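You operate a simulated robot arm through the tools that you are given. There is no shell and no other tool.

The job below is to be done with a simulated robot arm. You get a single attempt, and the scene is never put back.

## Task
Stand the white tote in the waste box and lock it in with the slider.
Fine: the lid ends shut; the black tote stays where it is. Where these are worked on the way, their far stop is far enough and under half their travel is too little: orange slider.

Only the result counts: the job must be done as asked and must still hold three seconds after the hand-in. Knocking over, shifting, dropping, spilling or breaking anything else fails it. Lids that push on must go on centred and level and be pressed home; caps that screw on are set level and turned clockwise until they are tight.

## Robot
A 7-joint arm with a two-finger parallel gripper, fixed in place. Base frame: the origin is at the foot of the arm, x ahead of it, y to its left, z up; the work surface is at about z = 0.52. Units: m, degrees, N and s.
With the tool pointing down near the work surface it reaches from about 0.18 to 0.6 m from the base axis. Its first joint turns from -66.0 to 66.0 degrees. Payload 1.57 kg.
The TCP is the grasp point between the finger pads, 0.03 m short of the fingertips. In the tool frame z runs along the fingers and y along their closing line. The gripper opens to 0.11 m. The fingers are 0.024 m wide and 0.012 m thick; the gripper's body (0.048 by 0.112 m) begins 0.078 m behind the TCP.
Orientation is that of the tool frame in the base frame, as a unit quaternion [x, y, z, w]. With the fingers straight down and closing along the base's y, the tool's x points along the base's -x, its y along +y and its z along -z.

## Interface
- The arm moves only by the tool play_rows. Its argument "increments" is a list of rows, each a list of 3 entries, a list of its own where there are three numbers: the shift along the base's x, y, z in m, then the turn, a rotation vector about the base's x, y, z in degrees, then the finger opening in m, from 0 to 0.11. In form: [[[tx, ty, tz], [wx, wy, wz], claw], ...]. A call has 1 to 20 rows; each row shifts and turns the commanded pose from where the row before left it. Each row takes 0.2 s and may step no farther than 0.05 m and 8.6 degrees from the row before; otherwise, or with a gripper value out of range, the whole call is refused. Where a pose cannot be reached the arm comes as near as it can. A force on the tool above 60 N (or 10 N above the force at the start of the call, whichever is more), or a blocked arm, ends the call early, and 0.2 s more pass. The fingers move at their own pace (about 0.108 m/s each) and stop on an object; they squeeze with about 35 N. The grip force told is the motor's: it shows also when the fingers shut on nothing. Time passes only in rows, and 0.2 s behind the last, so rows that do not move let the fingers close. It gives the time, the measured TCP pose, the force on the tool (base axes), the opening and the grip force at its end, in the units of the frame above (readings bear some noise), with the torque about the TCP (base axes, N m) and any sound that the robot's microphone picked up.
- Cameras (640 x 400 px; columns grow to the right, rows downward): "scene" is fixed at [0.1325, -0.3917, 1.3744]; the picture's right is [0.95, -0.31, 0.00], its down [-0.26, -0.78, -0.57] and it looks along [0.18, 0.55, -0.82] (base axes); focal length 315 px, centre (320, 200). "wrist" rides on the gripper at [0.07, 0.016, -0.141] in the tool frame; the picture's right is [-0.23, 0.97, 0.00], its down [-0.86, -0.20, -0.48] and it looks along [-0.47, -0.11, 0.88] (tool axes); focal length 222 px, centre (320, 200). There is no depth. A picture from a camera that has moved, and an enlarged one, comes with that camera's place and axes in the base frame and with its lens.
- snapshot(camera): a new picture of that camera. The clock stands still meanwhile.
- inspect(camera, box): a new picture of the part [left, top, right, bottom] of that camera's present view, enlarged. The clock stands still meanwhile.
- sign_off(): hands the job in; it is judged then, once.

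Nothing tells you positions but the pictures and the camera data. Unless the task says otherwise, let go and move clear before handing in.

The tools are called as name(argument=value, ...) on one line, values as JSON. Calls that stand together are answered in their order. play_rows: Moves the arm, as the interface text tells. Its arguments: {"type":"object","properties":{"increments":{"type":"array"}},"required":["increments"]} The other tools are called the same way: snapshot (camera) takes a picture; inspect (camera, box) takes an enlarged picture of a part of a camera's view; sign_off () hands the job in.

At the start:

```text
time: 0.0
position: [0.3762, -0.1, 1.0625]
orientation: [0.0, 1.0, 0.0, 0.001]
ft_force: [0.7, -0.3, 0.1]
ft_torque: [0.0, -0.04, -0.02]
grip_width: 0.1102
finger_force: 0.0
```

scene: 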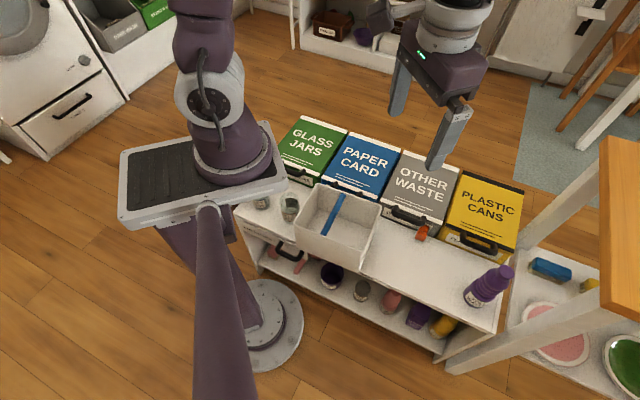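
wrist: 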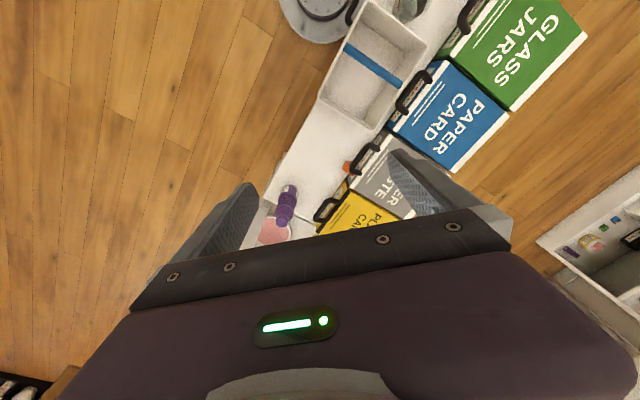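

I see a low white shelf with four waste boxes (green glass jars, blue paper card, grey other waste, yellow plastic cans), an open white tote with a blue handle, and an orange slider by the grey box. I'll look closer before moving.

inspect(camera="scene", box=[360, 140, 540, 260])

inspect(camera="scene", box=[230, 150, 410, 270])

inspect(camera="scene", box=[240, 220, 420, 340])

inspect(camera="wrist", box=[240, 80, 420, 200])

inspect(camera="wrist", box=[300, 0, 480, 120])

```text
3.33 times, centred on (450, 200) of scene
camera zoom: at [0.1325, -0.3917, 1.3744], right [0.95, -0.31, 0.0], down [-0.26, -0.78, -0.57], along [0.18, 0.55, -0.82], focal length 1052 px, centre (-113, 200)
```

zoom: 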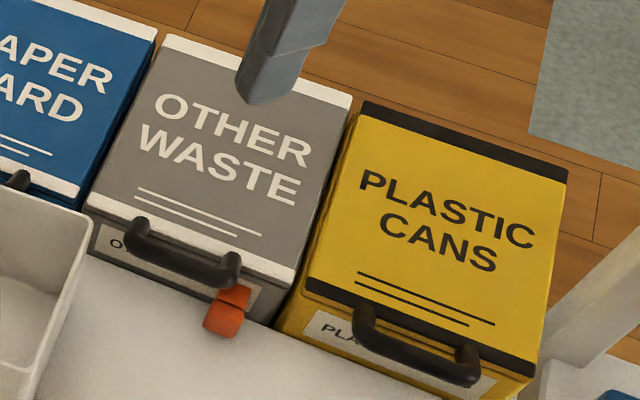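

```text
3.33 times, centred on (320, 210) of scene
camera zoom: at [0.1325, -0.3917, 1.3744], right [0.95, -0.31, 0.0], down [-0.26, -0.78, -0.57], along [0.18, 0.55, -0.82], focal length 1052 px, centre (320, 167)
```

zoom: 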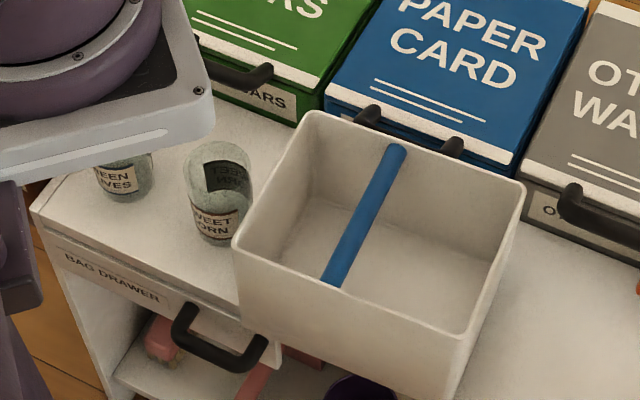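

```text
3.33 times, centred on (330, 280) of scene
camera zoom: at [0.1325, -0.3917, 1.3744], right [0.95, -0.31, 0.0], down [-0.26, -0.78, -0.57], along [0.18, 0.55, -0.82], focal length 1052 px, centre (287, -67)
```

zoom: 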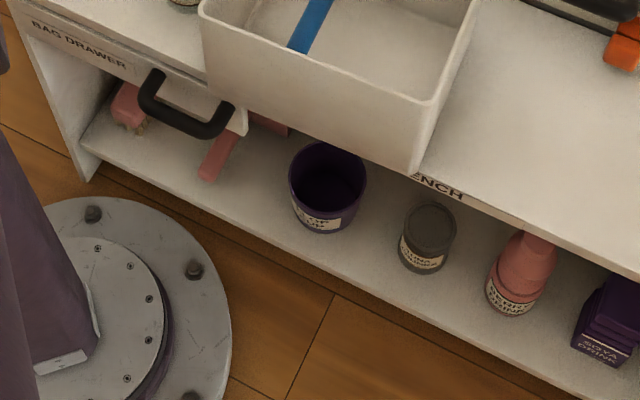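

```text
3.33 times, centred on (330, 140) of wrist
camera zoom: at [0.3062, -0.0838, 1.2033], right [0.23, 0.97, 0.0], down [0.86, -0.2, 0.48], along [0.47, -0.11, -0.88], focal length 740 px, centre (287, 400)
```

zoom: 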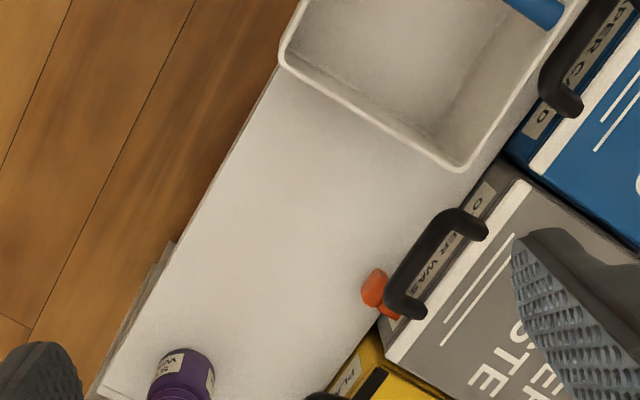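

```text
3.33 times, centred on (390, 60) of wrist
camera zoom: at [0.3062, -0.0838, 1.2033], right [0.23, 0.97, 0.0], down [0.86, -0.2, 0.48], along [0.47, -0.11, -0.88], focal length 740 px, centre (87, 667)
```

zoom: 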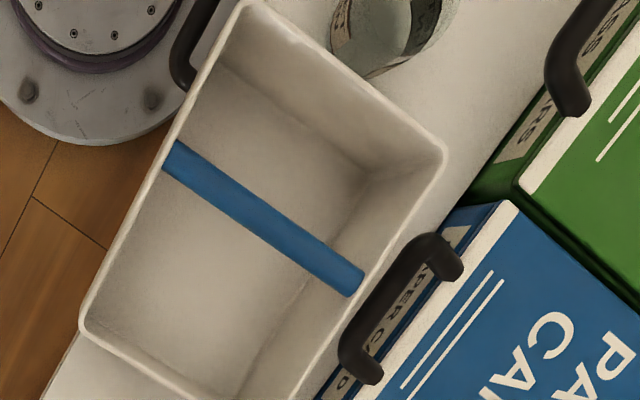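

The open white box with the blue bar looks like the white tote, roughly x 0.33, y 0.03. The grey OTHER WASTE box with the orange slider would be the waste box. I'll look at more detail before I commit.

inspect(camera="scene", box=[385, 195, 465, 245])

inspect(camera="scene", box=[420, 230, 600, 350])

inspect(camera="scene", box=[330, 250, 510, 370])

inspect(camera="wrist", box=[310, 120, 390, 170])

inspect(camera="wrist", box=[540, 160, 640, 260])

inspect(camera="scene", box=[70, 0, 250, 120])

inspect(camera="scene", box=[280, 0, 460, 120])

```text
8.00 times, centred on (425, 220) of scene
camera zoom: at [0.1325, -0.3917, 1.3744], right [0.95, -0.31, 0.0], down [-0.26, -0.78, -0.57], along [0.18, 0.55, -0.82], focal length 2524 px, centre (-520, 40)
```

zoom: 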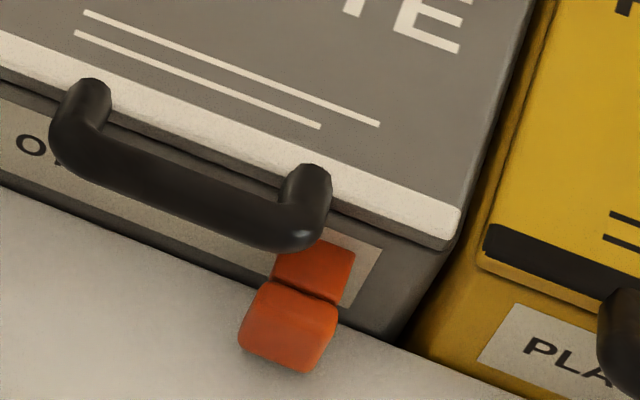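

```text
3.33 times, centred on (510, 290) of scene
camera zoom: at [0.1325, -0.3917, 1.3744], right [0.95, -0.31, 0.0], down [-0.26, -0.78, -0.57], along [0.18, 0.55, -0.82], focal length 1052 px, centre (-313, -100)
```

zoom: 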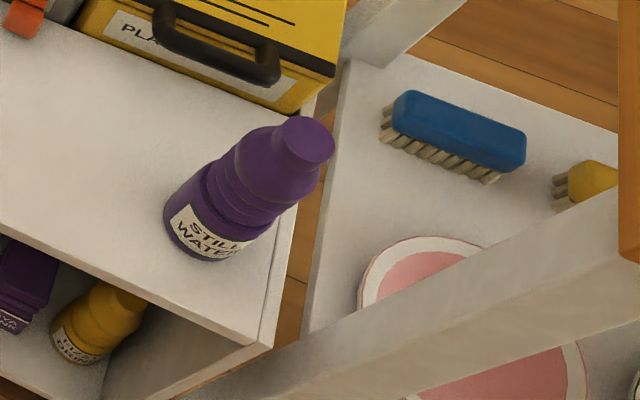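

```text
3.33 times, centred on (420, 310) of scene
camera zoom: at [0.1325, -0.3917, 1.3744], right [0.95, -0.31, 0.0], down [-0.26, -0.78, -0.57], along [0.18, 0.55, -0.82], focal length 1052 px, centre (-13, -167)
```

zoom: 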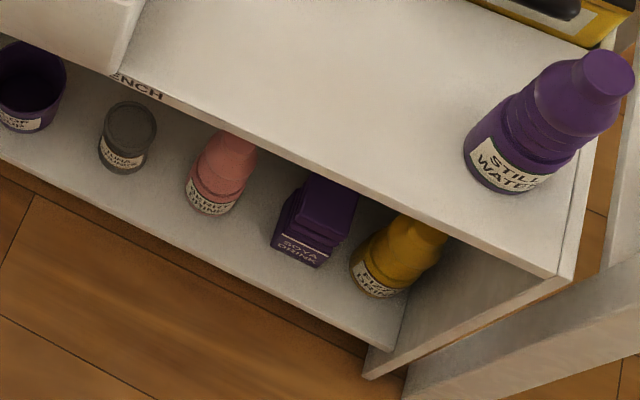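

```text
8.00 times, centred on (350, 145) of wrist
camera zoom: at [0.3062, -0.0838, 1.2033], right [0.23, 0.97, 0.0], down [0.86, -0.2, 0.48], along [0.47, -0.11, -0.88], focal length 1777 px, centre (80, 640)
```

zoom: 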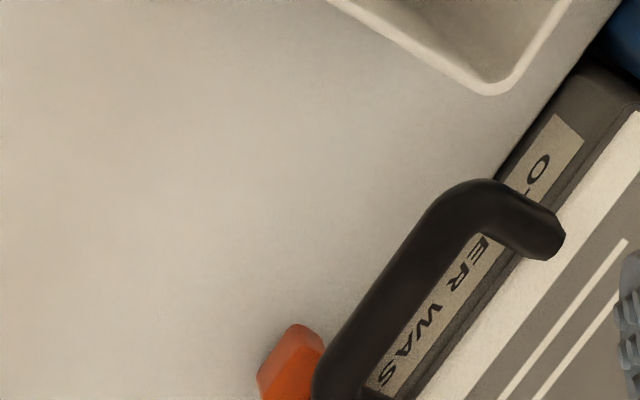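

```text
4.00 times, centred on (590, 210) of wrist
camera zoom: at [0.3062, -0.0838, 1.2033], right [0.23, 0.97, 0.0], down [0.86, -0.2, 0.48], along [0.47, -0.11, -0.88], focal length 888 px, centre (-760, 160)
```

zoom: 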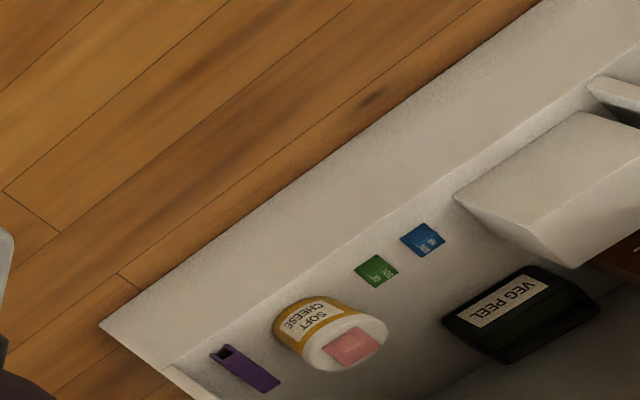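

```text
3.33 times, centred on (160, 60) of scene
camera zoom: at [0.1325, -0.3917, 1.3744], right [0.95, -0.31, 0.0], down [-0.26, -0.78, -0.57], along [0.18, 0.55, -0.82], focal length 1052 px, centre (853, 667)
```

zoom: 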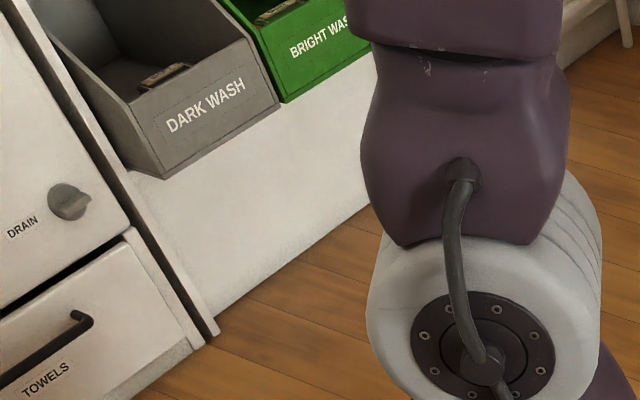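

```text
3.33 times, centred on (370, 60) of scene
camera zoom: at [0.1325, -0.3917, 1.3744], right [0.95, -0.31, 0.0], down [-0.26, -0.78, -0.57], along [0.18, 0.55, -0.82], focal length 1052 px, centre (153, 667)
```

zoom: 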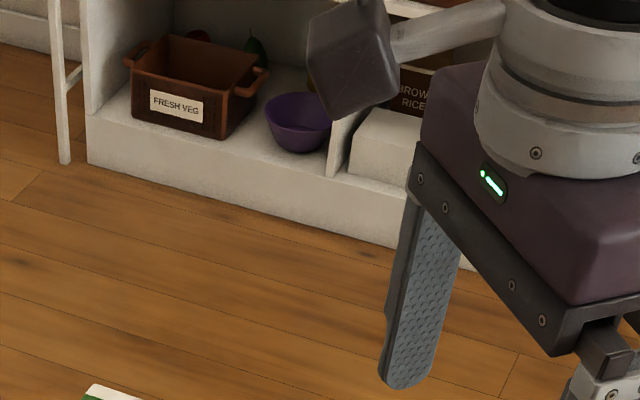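

The waste box's lid is about z 0.555, with a black handle on its front edge and the slider under the handle's right end. It sits just behind the bench, whose edges run at 45° to the base axes. I'll rotate the tool 45° and bring the wrist camera closer for a better view.

play_rows(increments=[[[0.0045, 0.0132, -0.0354], [0, 0, 7.5], 0.11], [[0.0045, 0.0132, -0.0354], [0, 0, 7.5], 0.11], [[0.0045, 0.0132, -0.0354], [0, 0, 7.5], 0.11], [[0.0045, 0.0132, -0.0354], [0, 0, 7.5], 0.11], [[0.0045, 0.0132, -0.0354], [0, 0, 7.5], 0.11], [[0.0045, 0.0132, -0.0354], [0, 0, 7.5], 0.11]])

snapshot(camera="wrist")

snapshot(camera="scene")

```text
time: 1.4
position: [0.4027, -0.0218, 0.8465]
orientation: [-0.384, 0.923, -0.001, 0.0]
ft_force: [-0.2, 0.1, -0.2]
ft_torque: [0.0, -0.01, -0.01]
grip_width: 0.1098
finger_force: 0.3
```

```text
taken
camera wrist: at [0.3418, -0.0608, 0.9884], right [-0.53, 0.85, 0.0], down [0.74, 0.47, 0.48], along [0.41, 0.25, -0.88], focal length 222 px, centre (320, 200)
```

wrist: 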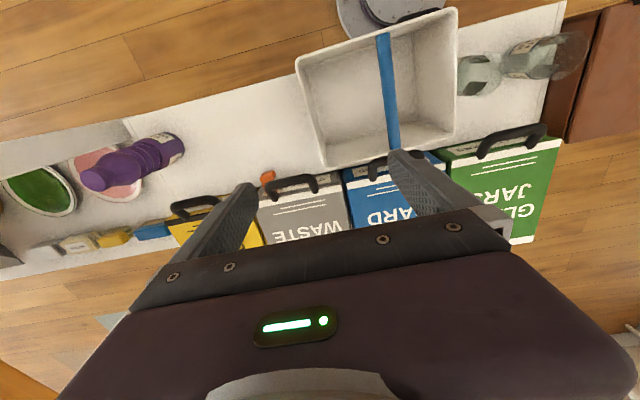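

```text
taken
```

scene: 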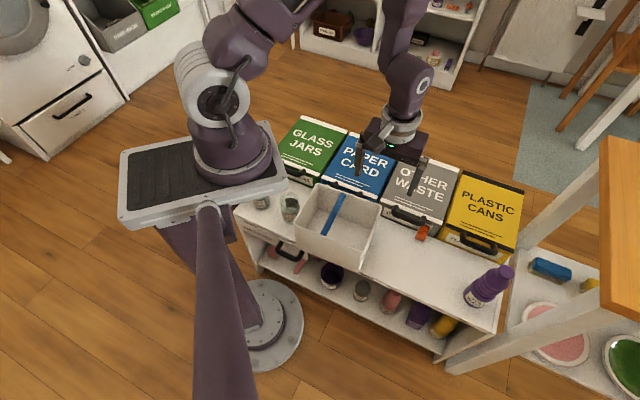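

Tote, grey box, handle and slider are all in view. I'll move to the right of the tote and lower so I can inspect the slider and handle closely.

play_rows(increments=[[[0.0155, -0.02, -0.0244], [0, 0, 0], 0.11], [[0.0155, -0.02, -0.0244], [0, 0, 0], 0.11], [[0.0155, -0.02, -0.0244], [0, 0, 0], 0.11], [[0.0155, -0.02, -0.0244], [0, 0, 0], 0.11], [[0.0155, -0.02, -0.0244], [0, 0, 0], 0.11], [[0.0155, -0.02, -0.0244], [0, 0, 0], 0.11]])

snapshot(camera="wrist")

inspect(camera="wrist", box=[230, 90, 420, 210])

```text
time: 2.8
position: [0.4972, -0.1412, 0.7044]
orientation: [-0.383, 0.924, 0.0, 0.0]
ft_force: [-0.3, 0.6, -0.2]
ft_torque: [0.01, 0.01, 0.03]
grip_width: 0.11
finger_force: 0.1
```

```text
taken
camera wrist: at [0.4358, -0.1783, 0.8444], right [-0.53, 0.85, 0.0], down [0.75, 0.46, 0.48], along [0.41, 0.25, -0.88], focal length 222 px, centre (320, 200)
```

wrist: 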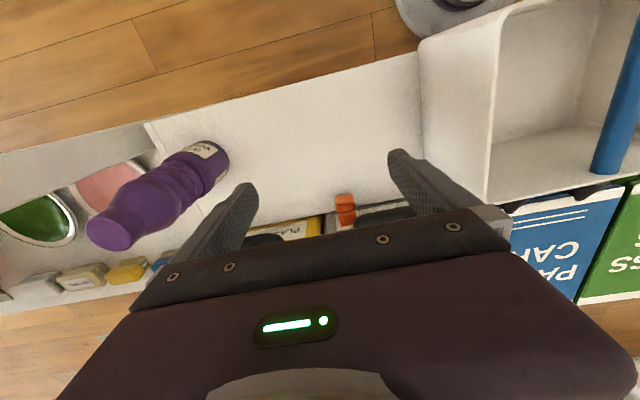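

```text
3.33 times, centred on (325, 150) of wrist
camera zoom: at [0.4358, -0.1783, 0.8444], right [-0.53, 0.85, 0.0], down [0.75, 0.46, 0.48], along [0.41, 0.25, -0.88], focal length 740 px, centre (303, 367)
```

zoom: 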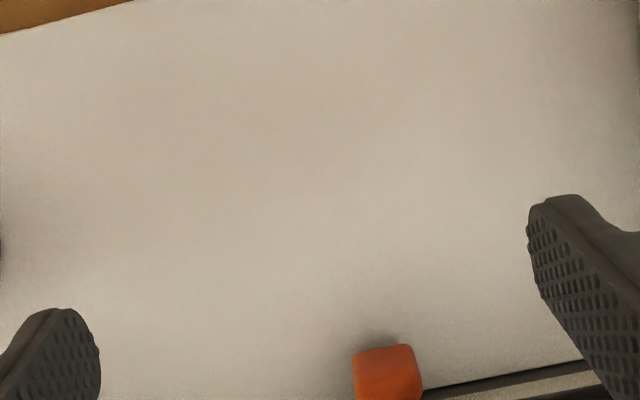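

The view is blocked by the gripper body. I'll tilt the tool outward 45° so the camera looks at the front face of the grey box.

play_rows(increments=[[[0, 0.007, -0.008], [5.303, -5.303, 0], 0.11], [[0, 0.007, -0.008], [5.303, -5.303, 0], 0.11], [[0, 0.007, -0.008], [5.303, -5.303, 0], 0.11], [[0, 0.007, -0.008], [5.303, -5.303, 0], 0.11], [[0, 0.007, -0.008], [5.303, -5.303, 0], 0.11], [[0, 0.007, -0.008], [5.303, -5.303, 0], 0.11]])

snapshot(camera="wrist")

inspect(camera="wrist", box=[250, 90, 450, 210])

snapshot(camera="scene")

```text
time: 4.2
position: [0.4973, -0.0977, 0.6561]
orientation: [-0.354, 0.853, 0.146, 0.355]
ft_force: [0.2, 0.0, 0.4]
ft_torque: [0.0, -0.02, 0.0]
grip_width: 0.1103
finger_force: 0.1
```

```text
taken
camera wrist: at [0.3793, -0.1924, 0.7057], right [-0.57, 0.8, 0.16], down [0.33, 0.05, 0.94], along [0.75, 0.59, -0.29], focal length 222 px, centre (320, 200)
```

wrist: 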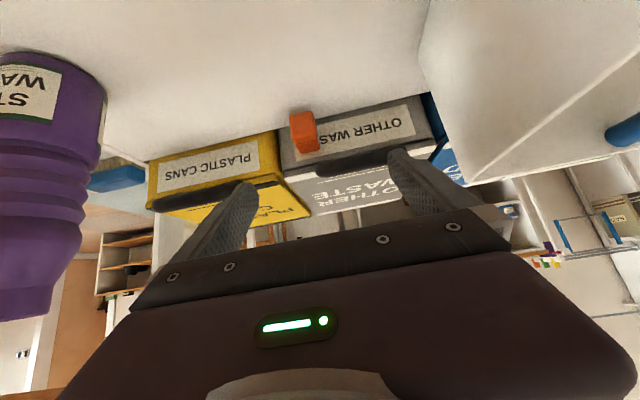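

```text
3.20 times, centred on (350, 150) of wrist
camera zoom: at [0.3793, -0.1924, 0.7057], right [-0.57, 0.8, 0.16], down [0.33, 0.05, 0.94], along [0.75, 0.59, -0.29], focal length 711 px, centre (224, 360)
```

zoom: 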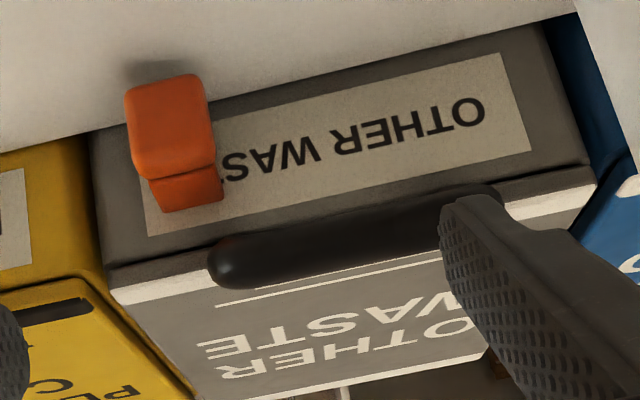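

```text
taken
```

scene: 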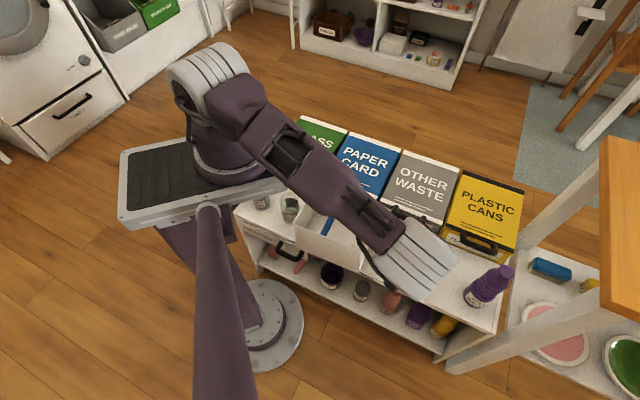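

From this view the handle bar sits at about s≈0.38 along the bench, n≈0.355 out from the base and z≈0.60. The slider is on the box front below the lid, on the right. I'll roll the tool 90° about its own axis so the fingers can close on the handle from above and below.

play_rows(increments=[[[-0.0044, 0.0006, 0.0027], [4.09, 4.09, -5.785], 0.08], [[-0.0044, 0.0006, 0.0027], [4.09, 4.09, -5.785], 0.08], [[-0.0044, 0.0006, 0.0027], [4.09, 4.09, -5.785], 0.08], [[-0.0044, 0.0006, 0.0027], [4.09, 4.09, -5.785], 0.08], [[-0.0044, 0.0006, 0.0027], [4.09, 4.09, -5.785], 0.08], [[-0.0044, 0.0006, 0.0027], [4.09, 4.09, -5.785], 0.08], [[-0.0044, 0.0006, 0.0027], [4.09, 4.09, -5.785], 0.08], [[-0.0044, 0.0006, 0.0027], [4.09, 4.09, -5.785], 0.08], [[-0.0044, 0.0006, 0.0027], [4.09, 4.09, -5.785], 0.08], [[-0.0044, 0.0006, 0.0027], [4.09, 4.09, -5.785], 0.08], [[-0.0044, 0.0006, 0.0027], [4.09, 4.09, -5.785], 0.08]])

snapshot(camera="wrist")

snapshot(camera="scene")

```text
time: 6.6
position: [0.4486, -0.0916, 0.6853]
orientation: [0.355, 0.853, 0.353, 0.146]
ft_force: [-0.5, -0.2, -0.4]
ft_torque: [0.0, 0.0, -0.03]
grip_width: 0.0799
finger_force: 0.0
```

```text
taken
camera wrist: at [0.3361, -0.1059, 0.7965], right [0.65, 0.32, 0.69], down [0.26, -0.94, 0.2], along [0.71, 0.05, -0.7], focal length 222 px, centre (320, 200)
```

wrist: 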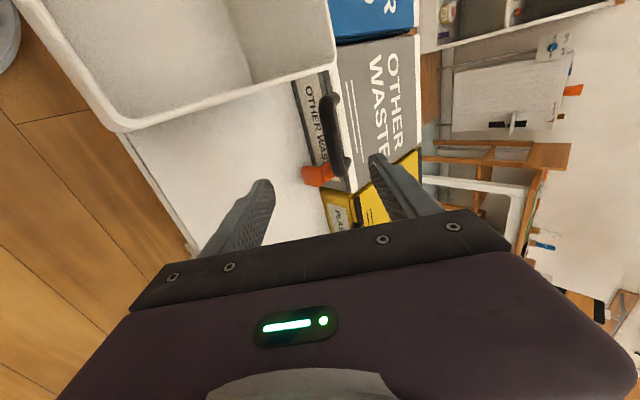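

```text
taken
```

scene: 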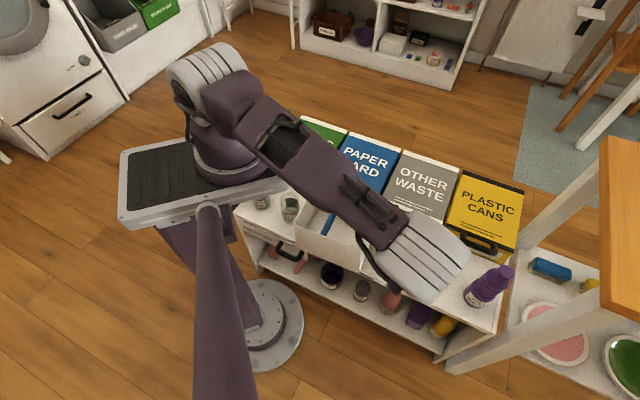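

The roll went cleanly. I'll take an enlarged view of the handle and slider to pin down their positions.

inspect(camera="wrist", box=[280, 70, 440, 200])

```text
3.08 times, centred on (360, 135) of wrist
camera zoom: at [0.3361, -0.1059, 0.7965], right [0.65, 0.32, 0.69], down [0.26, -0.94, 0.2], along [0.71, 0.05, -0.7], focal length 684 px, centre (197, 400)
```

zoom: 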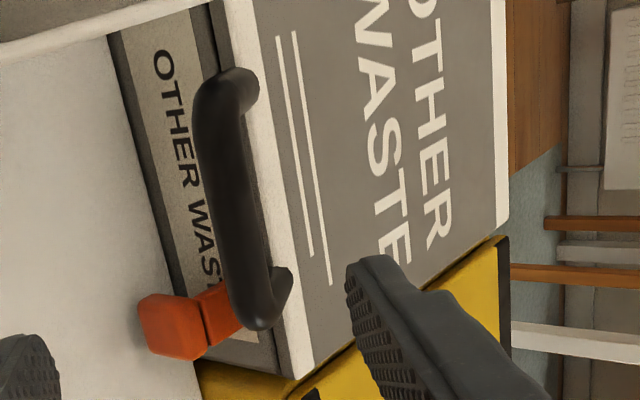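

The bar reads consistently at n≈0.355, z≈0.603 and s≈0.379, about 19 mm thick. I'll approach it along the tool axis with the fingers partly open, then check.

play_rows(increments=[[[0.0203, 0.0223, -0.0202], [0, 0, 0], 0.06], [[0.0203, 0.0223, -0.0202], [0, 0, 0], 0.06], [[0.01, 0.01, -0.0141], [0, 0, 0], 0.06], [[0.01, 0.01, -0.0141], [0, 0, 0], 0.06]])

snapshot(camera="wrist")

inspect(camera="scene", box=[360, 170, 480, 250])

```text
time: 7.6
position: [0.5083, -0.0273, 0.6144]
orientation: [0.354, 0.854, 0.352, 0.146]
ft_force: [0.5, -0.5, 0.1]
ft_torque: [-0.02, 0.0, -0.02]
grip_width: 0.0599
finger_force: 0.1
```

```text
taken
camera wrist: at [0.3971, -0.0415, 0.7265], right [0.65, 0.33, 0.69], down [0.27, -0.94, 0.2], along [0.71, 0.05, -0.7], focal length 222 px, centre (320, 200)
```

wrist: 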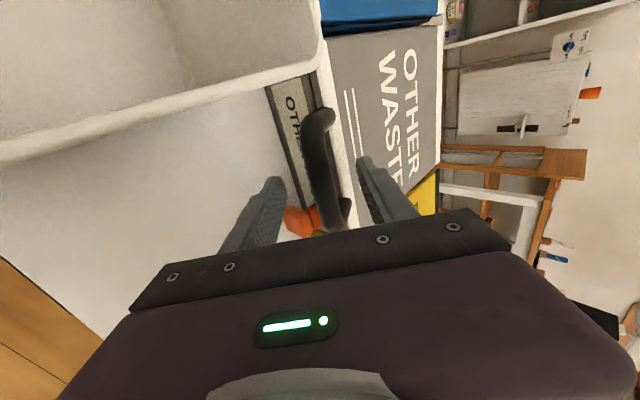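

```text
5.00 times, centred on (420, 210) of scene
camera zoom: at [0.1325, -0.3917, 1.3744], right [0.95, -0.31, 0.0], down [-0.26, -0.78, -0.57], along [0.18, 0.55, -0.82], focal length 1577 px, centre (-180, 150)
```

zoom: 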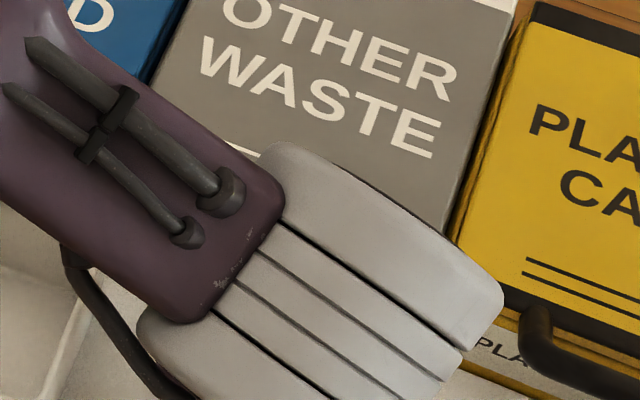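

The bar lies between the fingers. I'll go the last centimetre and a half and close on it.

play_rows(increments=[[[0.0106, 0.0106, -0.012], [0, 0, 0], 0.06], [[0, 0, 0], [0, 0, 0], 0.0], [[0, 0, 0], [0, 0, 0], 0.0], [[0, 0, 0], [0, 0, 0], 0.0]])

inspect(camera="wrist", box=[240, 80, 440, 240])

```text
time: 8.6
position: [0.5196, -0.0166, 0.6048]
orientation: [0.353, 0.853, 0.355, 0.148]
ft_force: [6.7, 13.3, 27.5]
ft_torque: [1.46, -1.31, 0.04]
grip_width: 0.0229
finger_force: 35.4
```

```text
2.50 times, centred on (340, 160) of wrist
camera zoom: at [0.4073, -0.0301, 0.716], right [0.64, 0.33, 0.69], down [0.27, -0.94, 0.2], along [0.72, 0.06, -0.69], focal length 555 px, centre (270, 300)
```

zoom: 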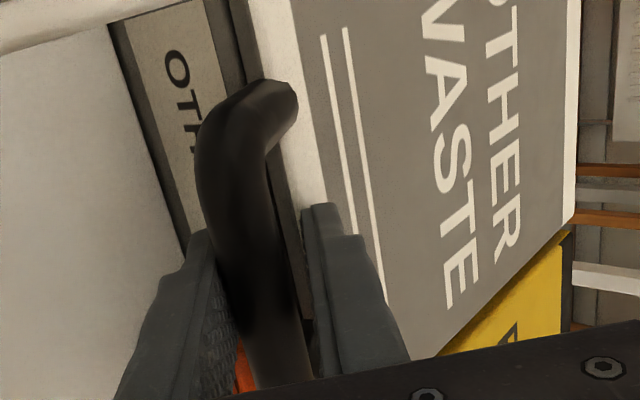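

I have the handle, with a firm grip at 23 mm. I'll lift it along a small arc to see whether the lid hinges at the back.

play_rows(increments=[[[0.0015, 0.0015, 0.012], [0, 0, 0], 0.0], [[0.002, 0.002, 0.013], [0, 0, 0], 0.0], [[0.0025, 0.0025, 0.015], [0, 0, 0], 0.0]])

inspect(camera="wrist", box=[240, 80, 440, 240])

inspect(camera="scene", box=[340, 120, 500, 250])

```text
time: 9.4
position: [0.5228, -0.0136, 0.6416]
orientation: [0.355, 0.854, 0.351, 0.145]
ft_force: [-24.9, -25.6, 6.4]
ft_torque: [-0.02, -0.07, 0.1]
grip_width: 0.0179
finger_force: 32.4
```

```text
2.50 times, centred on (340, 160) of wrist
camera zoom: at [0.4111, -0.0266, 0.7545], right [0.65, 0.33, 0.68], down [0.26, -0.94, 0.2], along [0.71, 0.05, -0.7], focal length 555 px, centre (270, 300)
```

zoom: 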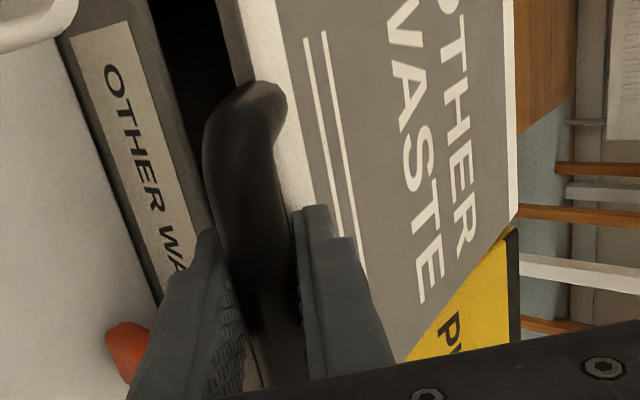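

```text
3.08 times, centred on (420, 185) of scene
camera zoom: at [0.1319, -0.3922, 1.3743], right [0.95, -0.31, 0.0], down [-0.26, -0.78, -0.57], along [0.18, 0.55, -0.82], focal length 971 px, centre (12, 246)
```

zoom: 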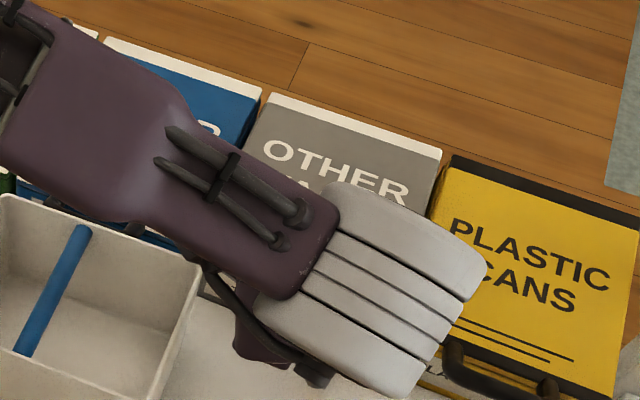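

The lid is hinged at the back and rising, and the inside looks dark. I was pushing too far forward (about 35 N), so I'll ease back and carry on up more vertically.

play_rows(increments=[[[-0.002, -0.002, 0.008], [0, 0, 0], 0.0], [[0.0005, 0.0005, 0.012], [0, 0, 0], 0.0]])

```text
time: 10.0
position: [0.5266, -0.01, 0.666]
orientation: [0.352, 0.853, 0.356, 0.147]
ft_force: [29.0, 22.8, -11.3]
ft_torque: [-0.01, 0.25, -0.26]
grip_width: 0.0172
finger_force: 32.7
```

A hinge at about n 0.636, z 0.594 with radius 0.28 fits the points so far. I'll follow that arc to about 34° of lid opening.

play_rows(increments=[[[0.0045, 0.0045, 0.0137], [0, 0, 0], 0.0], [[0.0045, 0.0045, 0.0137], [0, 0, 0], 0.0], [[0.0052, 0.0052, 0.0181], [0, 0, 0], 0.0], [[0.0061, 0.0061, 0.0176], [0, 0, 0], 0.0], [[0.0069, 0.0069, 0.0169], [0, 0, 0], 0.0], [[0.0078, 0.0078, 0.0162], [0, 0, 0], 0.0]])

inspect(camera="wrist", box=[240, 80, 440, 240])

snapshot(camera="scene")

```text
time: 11.4
position: [0.5578, 0.0215, 0.7607]
orientation: [0.354, 0.853, 0.353, 0.147]
ft_force: [14.6, 1.0, -11.4]
ft_torque: [-0.05, 0.1, 0.2]
grip_width: 0.0177
finger_force: 32.7
```

```text
2.50 times, centred on (340, 160) of wrist
camera zoom: at [0.4451, 0.0095, 0.8718], right [0.65, 0.33, 0.69], down [0.26, -0.94, 0.2], along [0.71, 0.05, -0.7], focal length 555 px, centre (270, 300)
```

zoom: 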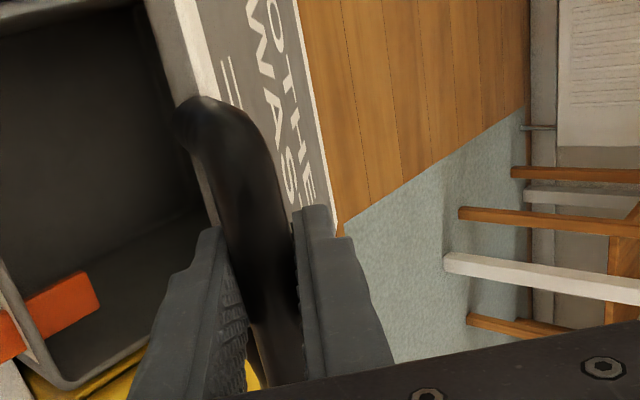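

```text
taken
```

scene: 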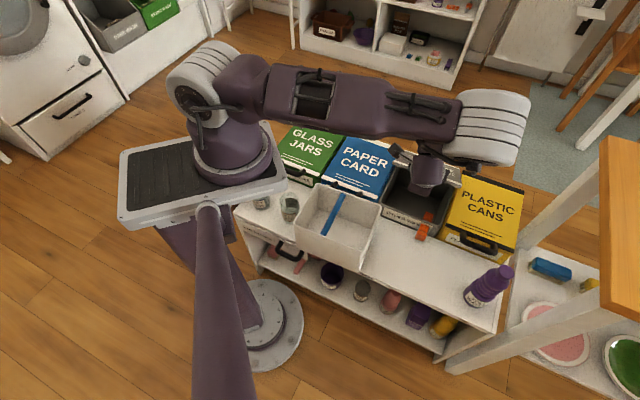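

The lid is opening well, and I can see the orange slider is a bolt passing through the front wall into the box. I'll keep opening along the arc.

play_rows(increments=[[[0.0089, 0.0089, 0.015], [0, 0, 0], 0.0], [[0.0089, 0.0089, 0.015], [0, 0, 0], 0.0], [[0.01025, 0.01025, 0.0131], [0, 0, 0], 0.0], [[0.01025, 0.01025, 0.0131], [0, 0, 0], 0.0], [[0.0115, 0.0115, 0.011], [0, 0, 0], 0.0], [[0.0115, 0.0115, 0.011], [0, 0, 0], 0.0]])

inspect(camera="wrist", box=[160, 0, 440, 180])

inspect(camera="scene", box=[340, 120, 520, 250])

```text
time: 12.8
position: [0.6176, 0.0846, 0.8409]
orientation: [0.354, 0.854, 0.353, 0.144]
ft_force: [8.5, 10.6, -29.1]
ft_torque: [-0.04, 0.04, 0.1]
grip_width: 0.0176
finger_force: 32.2
```

```text
2.22 times, centred on (300, 90) of wrist
camera zoom: at [0.5061, 0.0706, 0.9519], right [0.65, 0.33, 0.69], down [0.27, -0.94, 0.2], along [0.71, 0.06, -0.7], focal length 494 px, centre (364, 444)
```

zoom: 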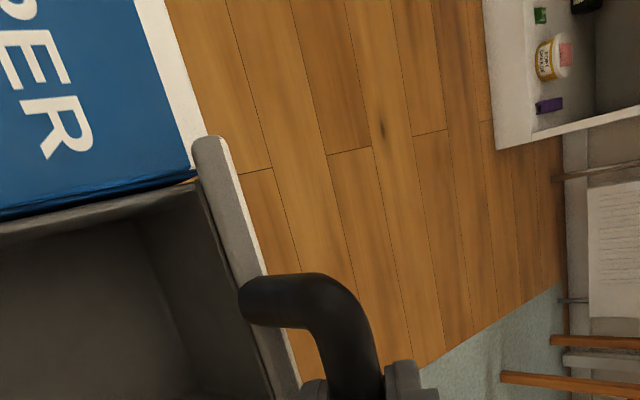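

```text
3.08 times, centred on (430, 185) of scene
camera zoom: at [0.1332, -0.3914, 1.3744], right [0.95, -0.31, 0.0], down [-0.26, -0.78, -0.57], along [0.18, 0.54, -0.82], focal length 971 px, centre (-18, 246)
```

zoom: 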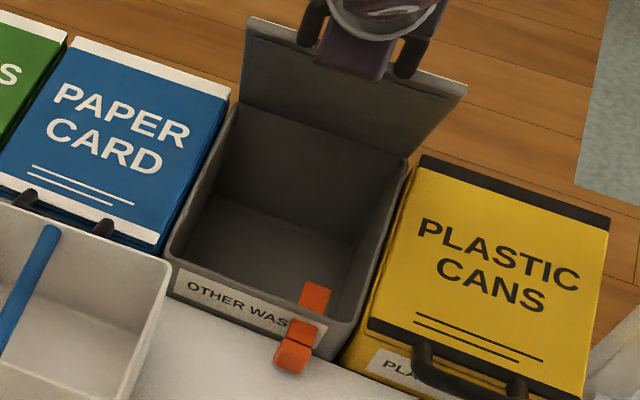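

The box is empty, its floor is near z 0.41, and the bolt reaches a little inside at the front right. I'll open the lid further, trimming the height because I'm pulling upward a bit.

play_rows(increments=[[[0.0085, 0.0085, 0.004], [0, 0, 0], 0.0], [[0.0105, 0.0105, 0.0065], [0, 0, 0], 0.0], [[0.0115, 0.0115, 0.0065], [0, 0, 0], 0.0], [[0.012, 0.012, 0.005], [0, 0, 0], 0.0]])

snapshot(camera="scene")

```text
time: 13.8
position: [0.6621, 0.1272, 0.8602]
orientation: [0.354, 0.854, 0.353, 0.146]
ft_force: [-13.2, 11.7, -0.9]
ft_torque: [-0.12, 0.16, 0.14]
grip_width: 0.0174
finger_force: 32.3
```

```text
taken
```

scene: 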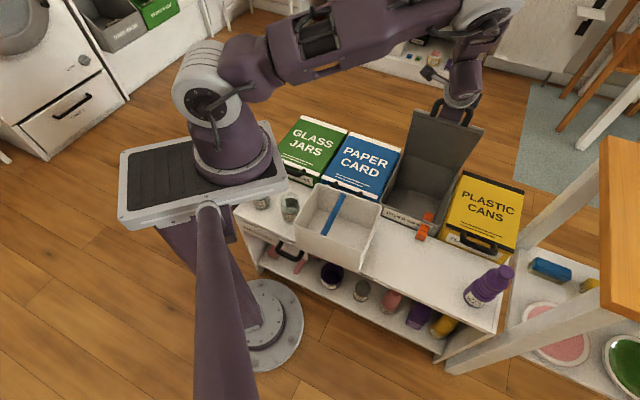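

Lid is at roughly 72° and the forces are small. I'll continue towards vertical and slightly past, watching for a stop.

play_rows(increments=[[[0.0101, 0.0129, 0.0041], [0, 0, 0], 0.0], [[0.0115, 0.0115, 0.0041], [0, 0, 0], 0.0], [[0.0115, 0.0115, 0.0041], [0, 0, 0], 0.0], [[0.0138, 0.0138, 0.0007], [0, 0, 0], 0.0], [[0.0138, 0.0138, 0.0007], [0, 0, 0], 0.0]])

snapshot(camera="scene")

```text
time: 14.8
position: [0.7023, 0.1675, 0.8672]
orientation: [0.356, 0.857, 0.346, 0.139]
ft_force: [-20.8, -14.6, 13.1]
ft_torque: [-0.05, 0.2, 0.44]
grip_width: 0.0175
finger_force: 32.7
stopped in row 5: the force on the tool passed its limit at 119 N (the readings are from after the stop); the commanded pose is now the measured one
```

```text
taken
```

scene: 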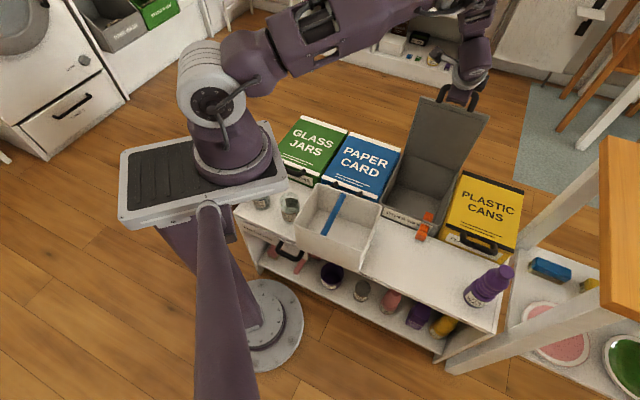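

The lid met its stop at about 84°, nearly upright. I'll ease the load, then open the fingers only slightly so I can see whether it stays up while the handle is still caged.

play_rows(increments=[[[-0.0015, -0.0015, -0.001], [0, 0, 0], 0.0], [[0, 0, 0], [0, 0, 0], 0.0]])

inspect(camera="wrist", box=[240, 80, 440, 240])

play_rows(increments=[[[0, 0, 0], [0, 0, 0], 0.035], [[0, 0, 0], [0, 0, 0], 0.035], [[0, 0, 0], [0, 0, 0], 0.035]])

inspect(camera="wrist", box=[240, 80, 440, 240])

inspect(camera="scene", box=[360, 80, 520, 210])

```text
time: 15.4
position: [0.702, 0.1666, 0.8677]
orientation: [0.356, 0.856, 0.347, 0.141]
ft_force: [-10.3, -7.6, 15.8]
ft_torque: [-0.03, -0.12, 0.23]
grip_width: 0.0175
finger_force: 32.7
```

```text
2.50 times, centred on (340, 160) of wrist
camera zoom: at [0.5916, 0.1546, 0.9807], right [0.66, 0.33, 0.68], down [0.27, -0.94, 0.2], along [0.7, 0.05, -0.71], focal length 555 px, centre (270, 300)
```

zoom: 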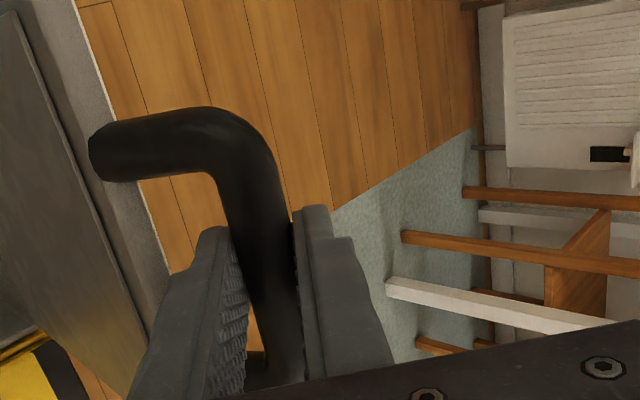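

```text
time: 16.2
position: [0.7025, 0.1671, 0.8665]
orientation: [0.356, 0.857, 0.347, 0.141]
ft_force: [-0.6, -0.1, 0.3]
ft_torque: [0.0, 0.03, 0.02]
grip_width: 0.0349
finger_force: 0.1
```

```text
2.50 times, centred on (340, 160) of wrist
camera zoom: at [0.5916, 0.1547, 0.9798], right [0.66, 0.33, 0.67], down [0.27, -0.94, 0.2], along [0.7, 0.05, -0.71], focal length 555 px, centre (270, 300)
```

zoom: 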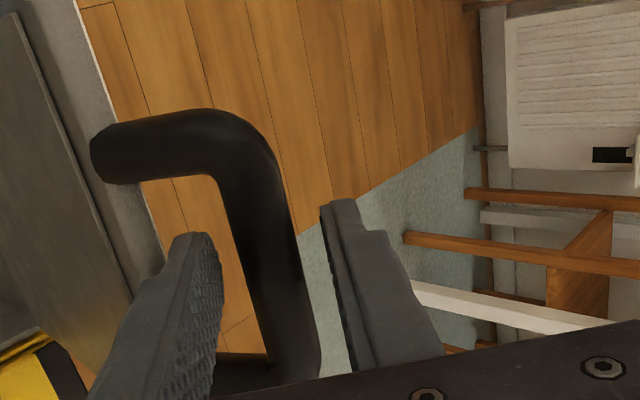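

```text
3.08 times, centred on (440, 145) of scene
camera zoom: at [0.1325, -0.3917, 1.3744], right [0.95, -0.31, 0.0], down [-0.26, -0.78, -0.57], along [0.18, 0.55, -0.82], focal length 971 px, centre (-49, 369)
```

zoom: 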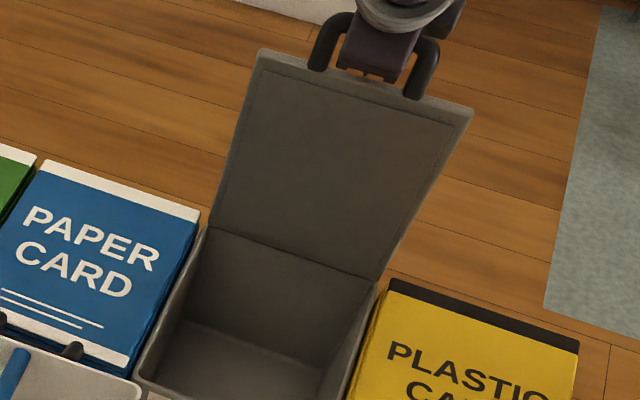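

The lid stays up by itself with the handle free. I'll back the gripper straight out along its own axis and then check the lid and the box interior.

play_rows(increments=[[[-0.01, -0.01, 0.0141], [0, 0, 0], 0.05], [[-0.015, -0.015, 0.0212], [0, 0, 0], 0.05], [[-0.02, -0.02, 0.0283], [0, 0, 0], 0.05], [[-0.02, -0.02, 0.0283], [0, 0, 0], 0.05]])

snapshot(camera="wrist")

inspect(camera="scene", box=[360, 90, 520, 250])

```text
time: 17.2
position: [0.6354, 0.1071, 0.9598]
orientation: [0.356, 0.857, 0.347, 0.139]
ft_force: [-0.9, -0.4, 0.0]
ft_torque: [0.01, 0.02, 0.0]
grip_width: 0.0499
finger_force: 0.0
```

```text
taken
camera wrist: at [0.525, 0.0938, 1.0735], right [0.66, 0.33, 0.67], down [0.27, -0.94, 0.2], along [0.7, 0.05, -0.71], focal length 222 px, centre (320, 200)
```

wrist: 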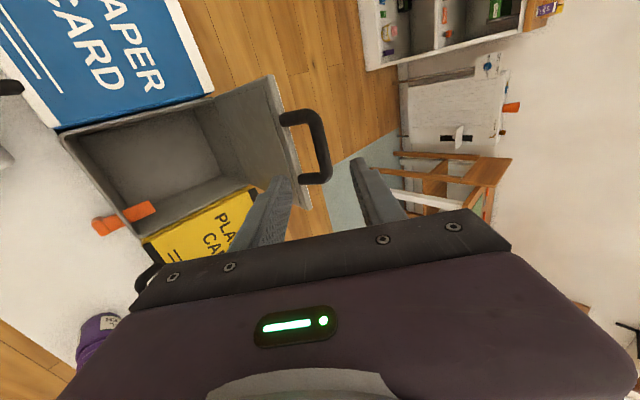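

```text
2.50 times, centred on (440, 170) of scene
camera zoom: at [0.1325, -0.3917, 1.3744], right [0.95, -0.31, 0.0], down [-0.26, -0.78, -0.57], along [0.18, 0.55, -0.82], focal length 789 px, centre (20, 275)
```

zoom: 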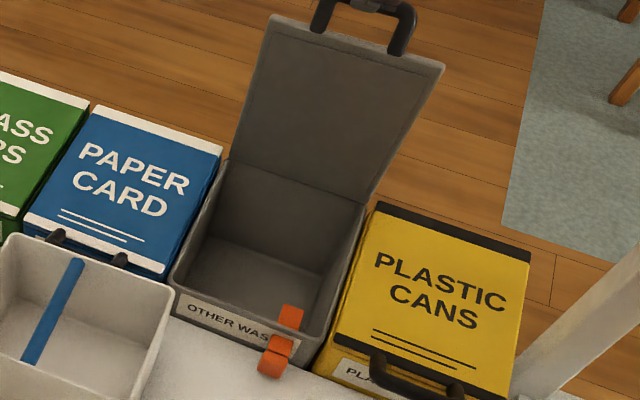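

The lid holds upright. I'll zoom in on the bolt and the box opening from here.

inspect(camera="wrist", box=[60, 80, 260, 260])

inspect(camera="scene", box=[385, 190, 465, 250])

inspect(camera="scene", box=[280, 170, 400, 280])

```text
2.22 times, centred on (160, 170) of wrist
camera zoom: at [0.525, 0.0938, 1.0735], right [0.66, 0.33, 0.67], down [0.27, -0.94, 0.2], along [0.7, 0.05, -0.71], focal length 494 px, centre (676, 267)
```

zoom: 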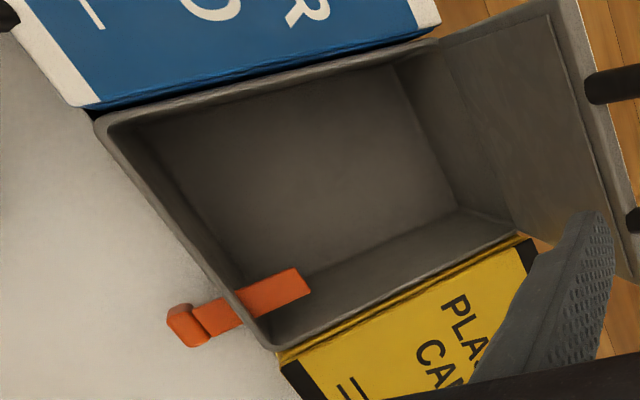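

```text
6.67 times, centred on (425, 220) of scene
camera zoom: at [0.1325, -0.3917, 1.3744], right [0.95, -0.31, 0.0], down [-0.26, -0.78, -0.57], along [0.18, 0.55, -0.82], focal length 2103 px, centre (-380, 67)
```

zoom: 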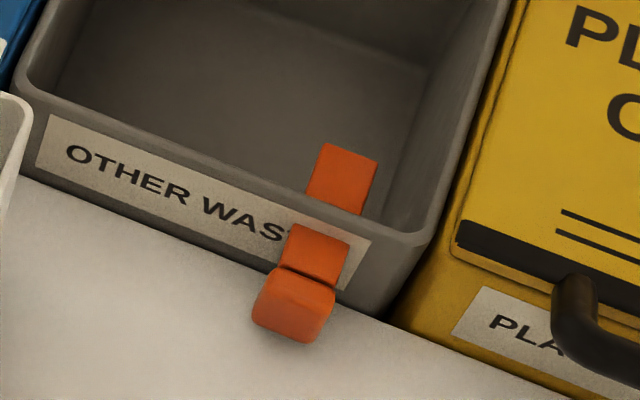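

```text
3.64 times, centred on (340, 225) of scene
camera zoom: at [0.1325, -0.3917, 1.3744], right [0.95, -0.31, 0.0], down [-0.26, -0.78, -0.57], along [0.18, 0.55, -0.82], focal length 1147 px, centre (247, 109)
```

zoom: 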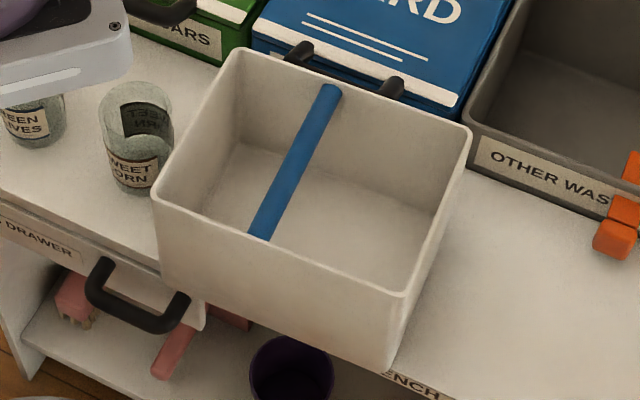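

The bolt passes through a hole near the top of the front wall, with its tip about 35 mm inside, so it will probably need pulling out before the tote goes in. I'll turn the tool back to pointing straight down, with its closing line along the bench, and back off for a clear top view to measure.

play_rows(increments=[[[-0.0185, -0.013, 0.003], [-4.09, -4.09, 5.785], 0.11], [[-0.0185, -0.013, 0.003], [-4.09, -4.09, 5.785], 0.11], [[-0.0185, -0.013, 0.003], [-4.09, -4.09, 5.785], 0.11], [[-0.0185, -0.013, 0], [-4.09, -4.09, 5.785], 0.11], [[-0.0185, -0.013, 0], [-4.09, -4.09, 5.785], 0.11], [[-0.0185, -0.013, 0], [-4.09, -4.09, 5.785], 0.11], [[-0.0185, -0.013, 0], [-4.09, -4.09, 5.785], 0.11], [[-0.0185, -0.013, 0], [-4.09, -4.09, 5.785], 0.11], [[-0.0185, -0.013, 0], [-4.09, -4.09, 5.785], 0.11], [[-0.0185, -0.013, 0], [-4.09, -4.09, 5.785], 0.11], [[-0.0185, -0.013, 0], [-4.09, -4.09, 5.785], 0.11]])

play_rows(increments=[[[0, 0, 0], [-5.303, 5.303, 0], 0.11], [[0, 0, 0], [-5.303, 5.303, 0], 0.11], [[0, 0, 0], [-5.303, 5.303, 0], 0.11], [[0, 0, 0], [-5.303, 5.303, 0], 0.11], [[0, 0, 0], [-5.303, 5.303, 0], 0.11], [[0, 0, 0], [-5.303, 5.303, 0], 0.11]])

snapshot(camera="wrist")

```text
time: 19.6
position: [0.4517, -0.0369, 0.9633]
orientation: [-0.329, 0.865, 0.147, 0.35]
ft_force: [-0.1, 0.0, 0.1]
ft_torque: [0.02, 0.0, -0.01]
grip_width: 0.1098
finger_force: 0.0
out of reach, approached as far as the arm can: row 11
```

```text
time: 21.1
position: [0.4535, -0.0366, 0.9605]
orientation: [-0.381, 0.925, -0.01, -0.001]
ft_force: [-0.6, 0.8, 0.5]
ft_torque: [-0.05, -0.01, 0.02]
grip_width: 0.11
finger_force: 0.0
```

```text
taken
camera wrist: at [0.3902, -0.0714, 1.1031], right [-0.52, 0.85, -0.02], down [0.74, 0.47, 0.48], along [0.42, 0.23, -0.88], focal length 222 px, centre (320, 200)
```

wrist: 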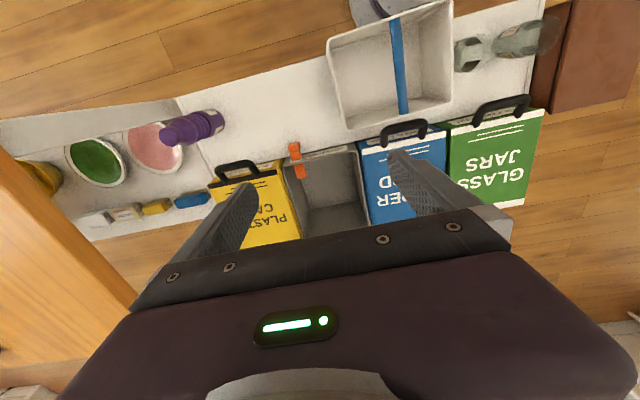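

This is a good overhead view. I'll measure the tote and the box opening in enlarged pictures.

inspect(camera="wrist", box=[270, 130, 390, 240])

inspect(camera="wrist", box=[310, 0, 480, 140])

```text
3.64 times, centred on (330, 185) of wrist
camera zoom: at [0.3902, -0.0714, 1.1031], right [-0.52, 0.85, -0.02], down [0.74, 0.47, 0.48], along [0.42, 0.23, -0.88], focal length 808 px, centre (284, 254)
```

zoom: 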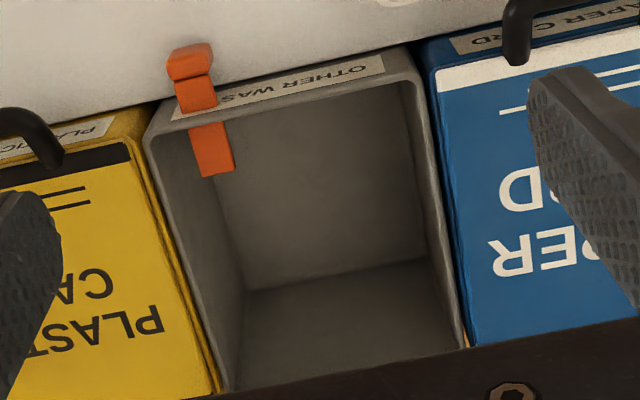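

```text
2.86 times, centred on (395, 70) of wrist
camera zoom: at [0.3902, -0.0714, 1.1031], right [-0.52, 0.85, -0.02], down [0.74, 0.47, 0.48], along [0.42, 0.23, -0.88], focal length 635 px, centre (106, 571)
```

zoom: 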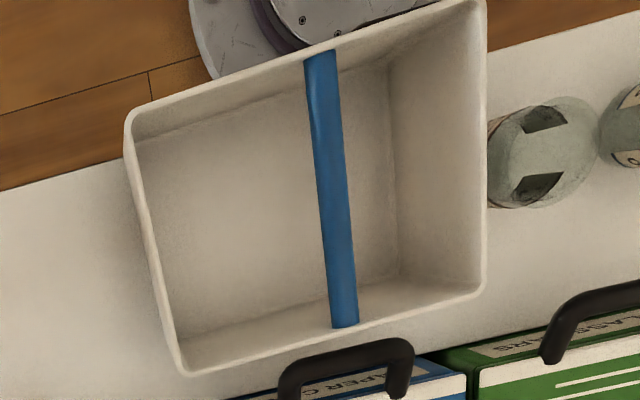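

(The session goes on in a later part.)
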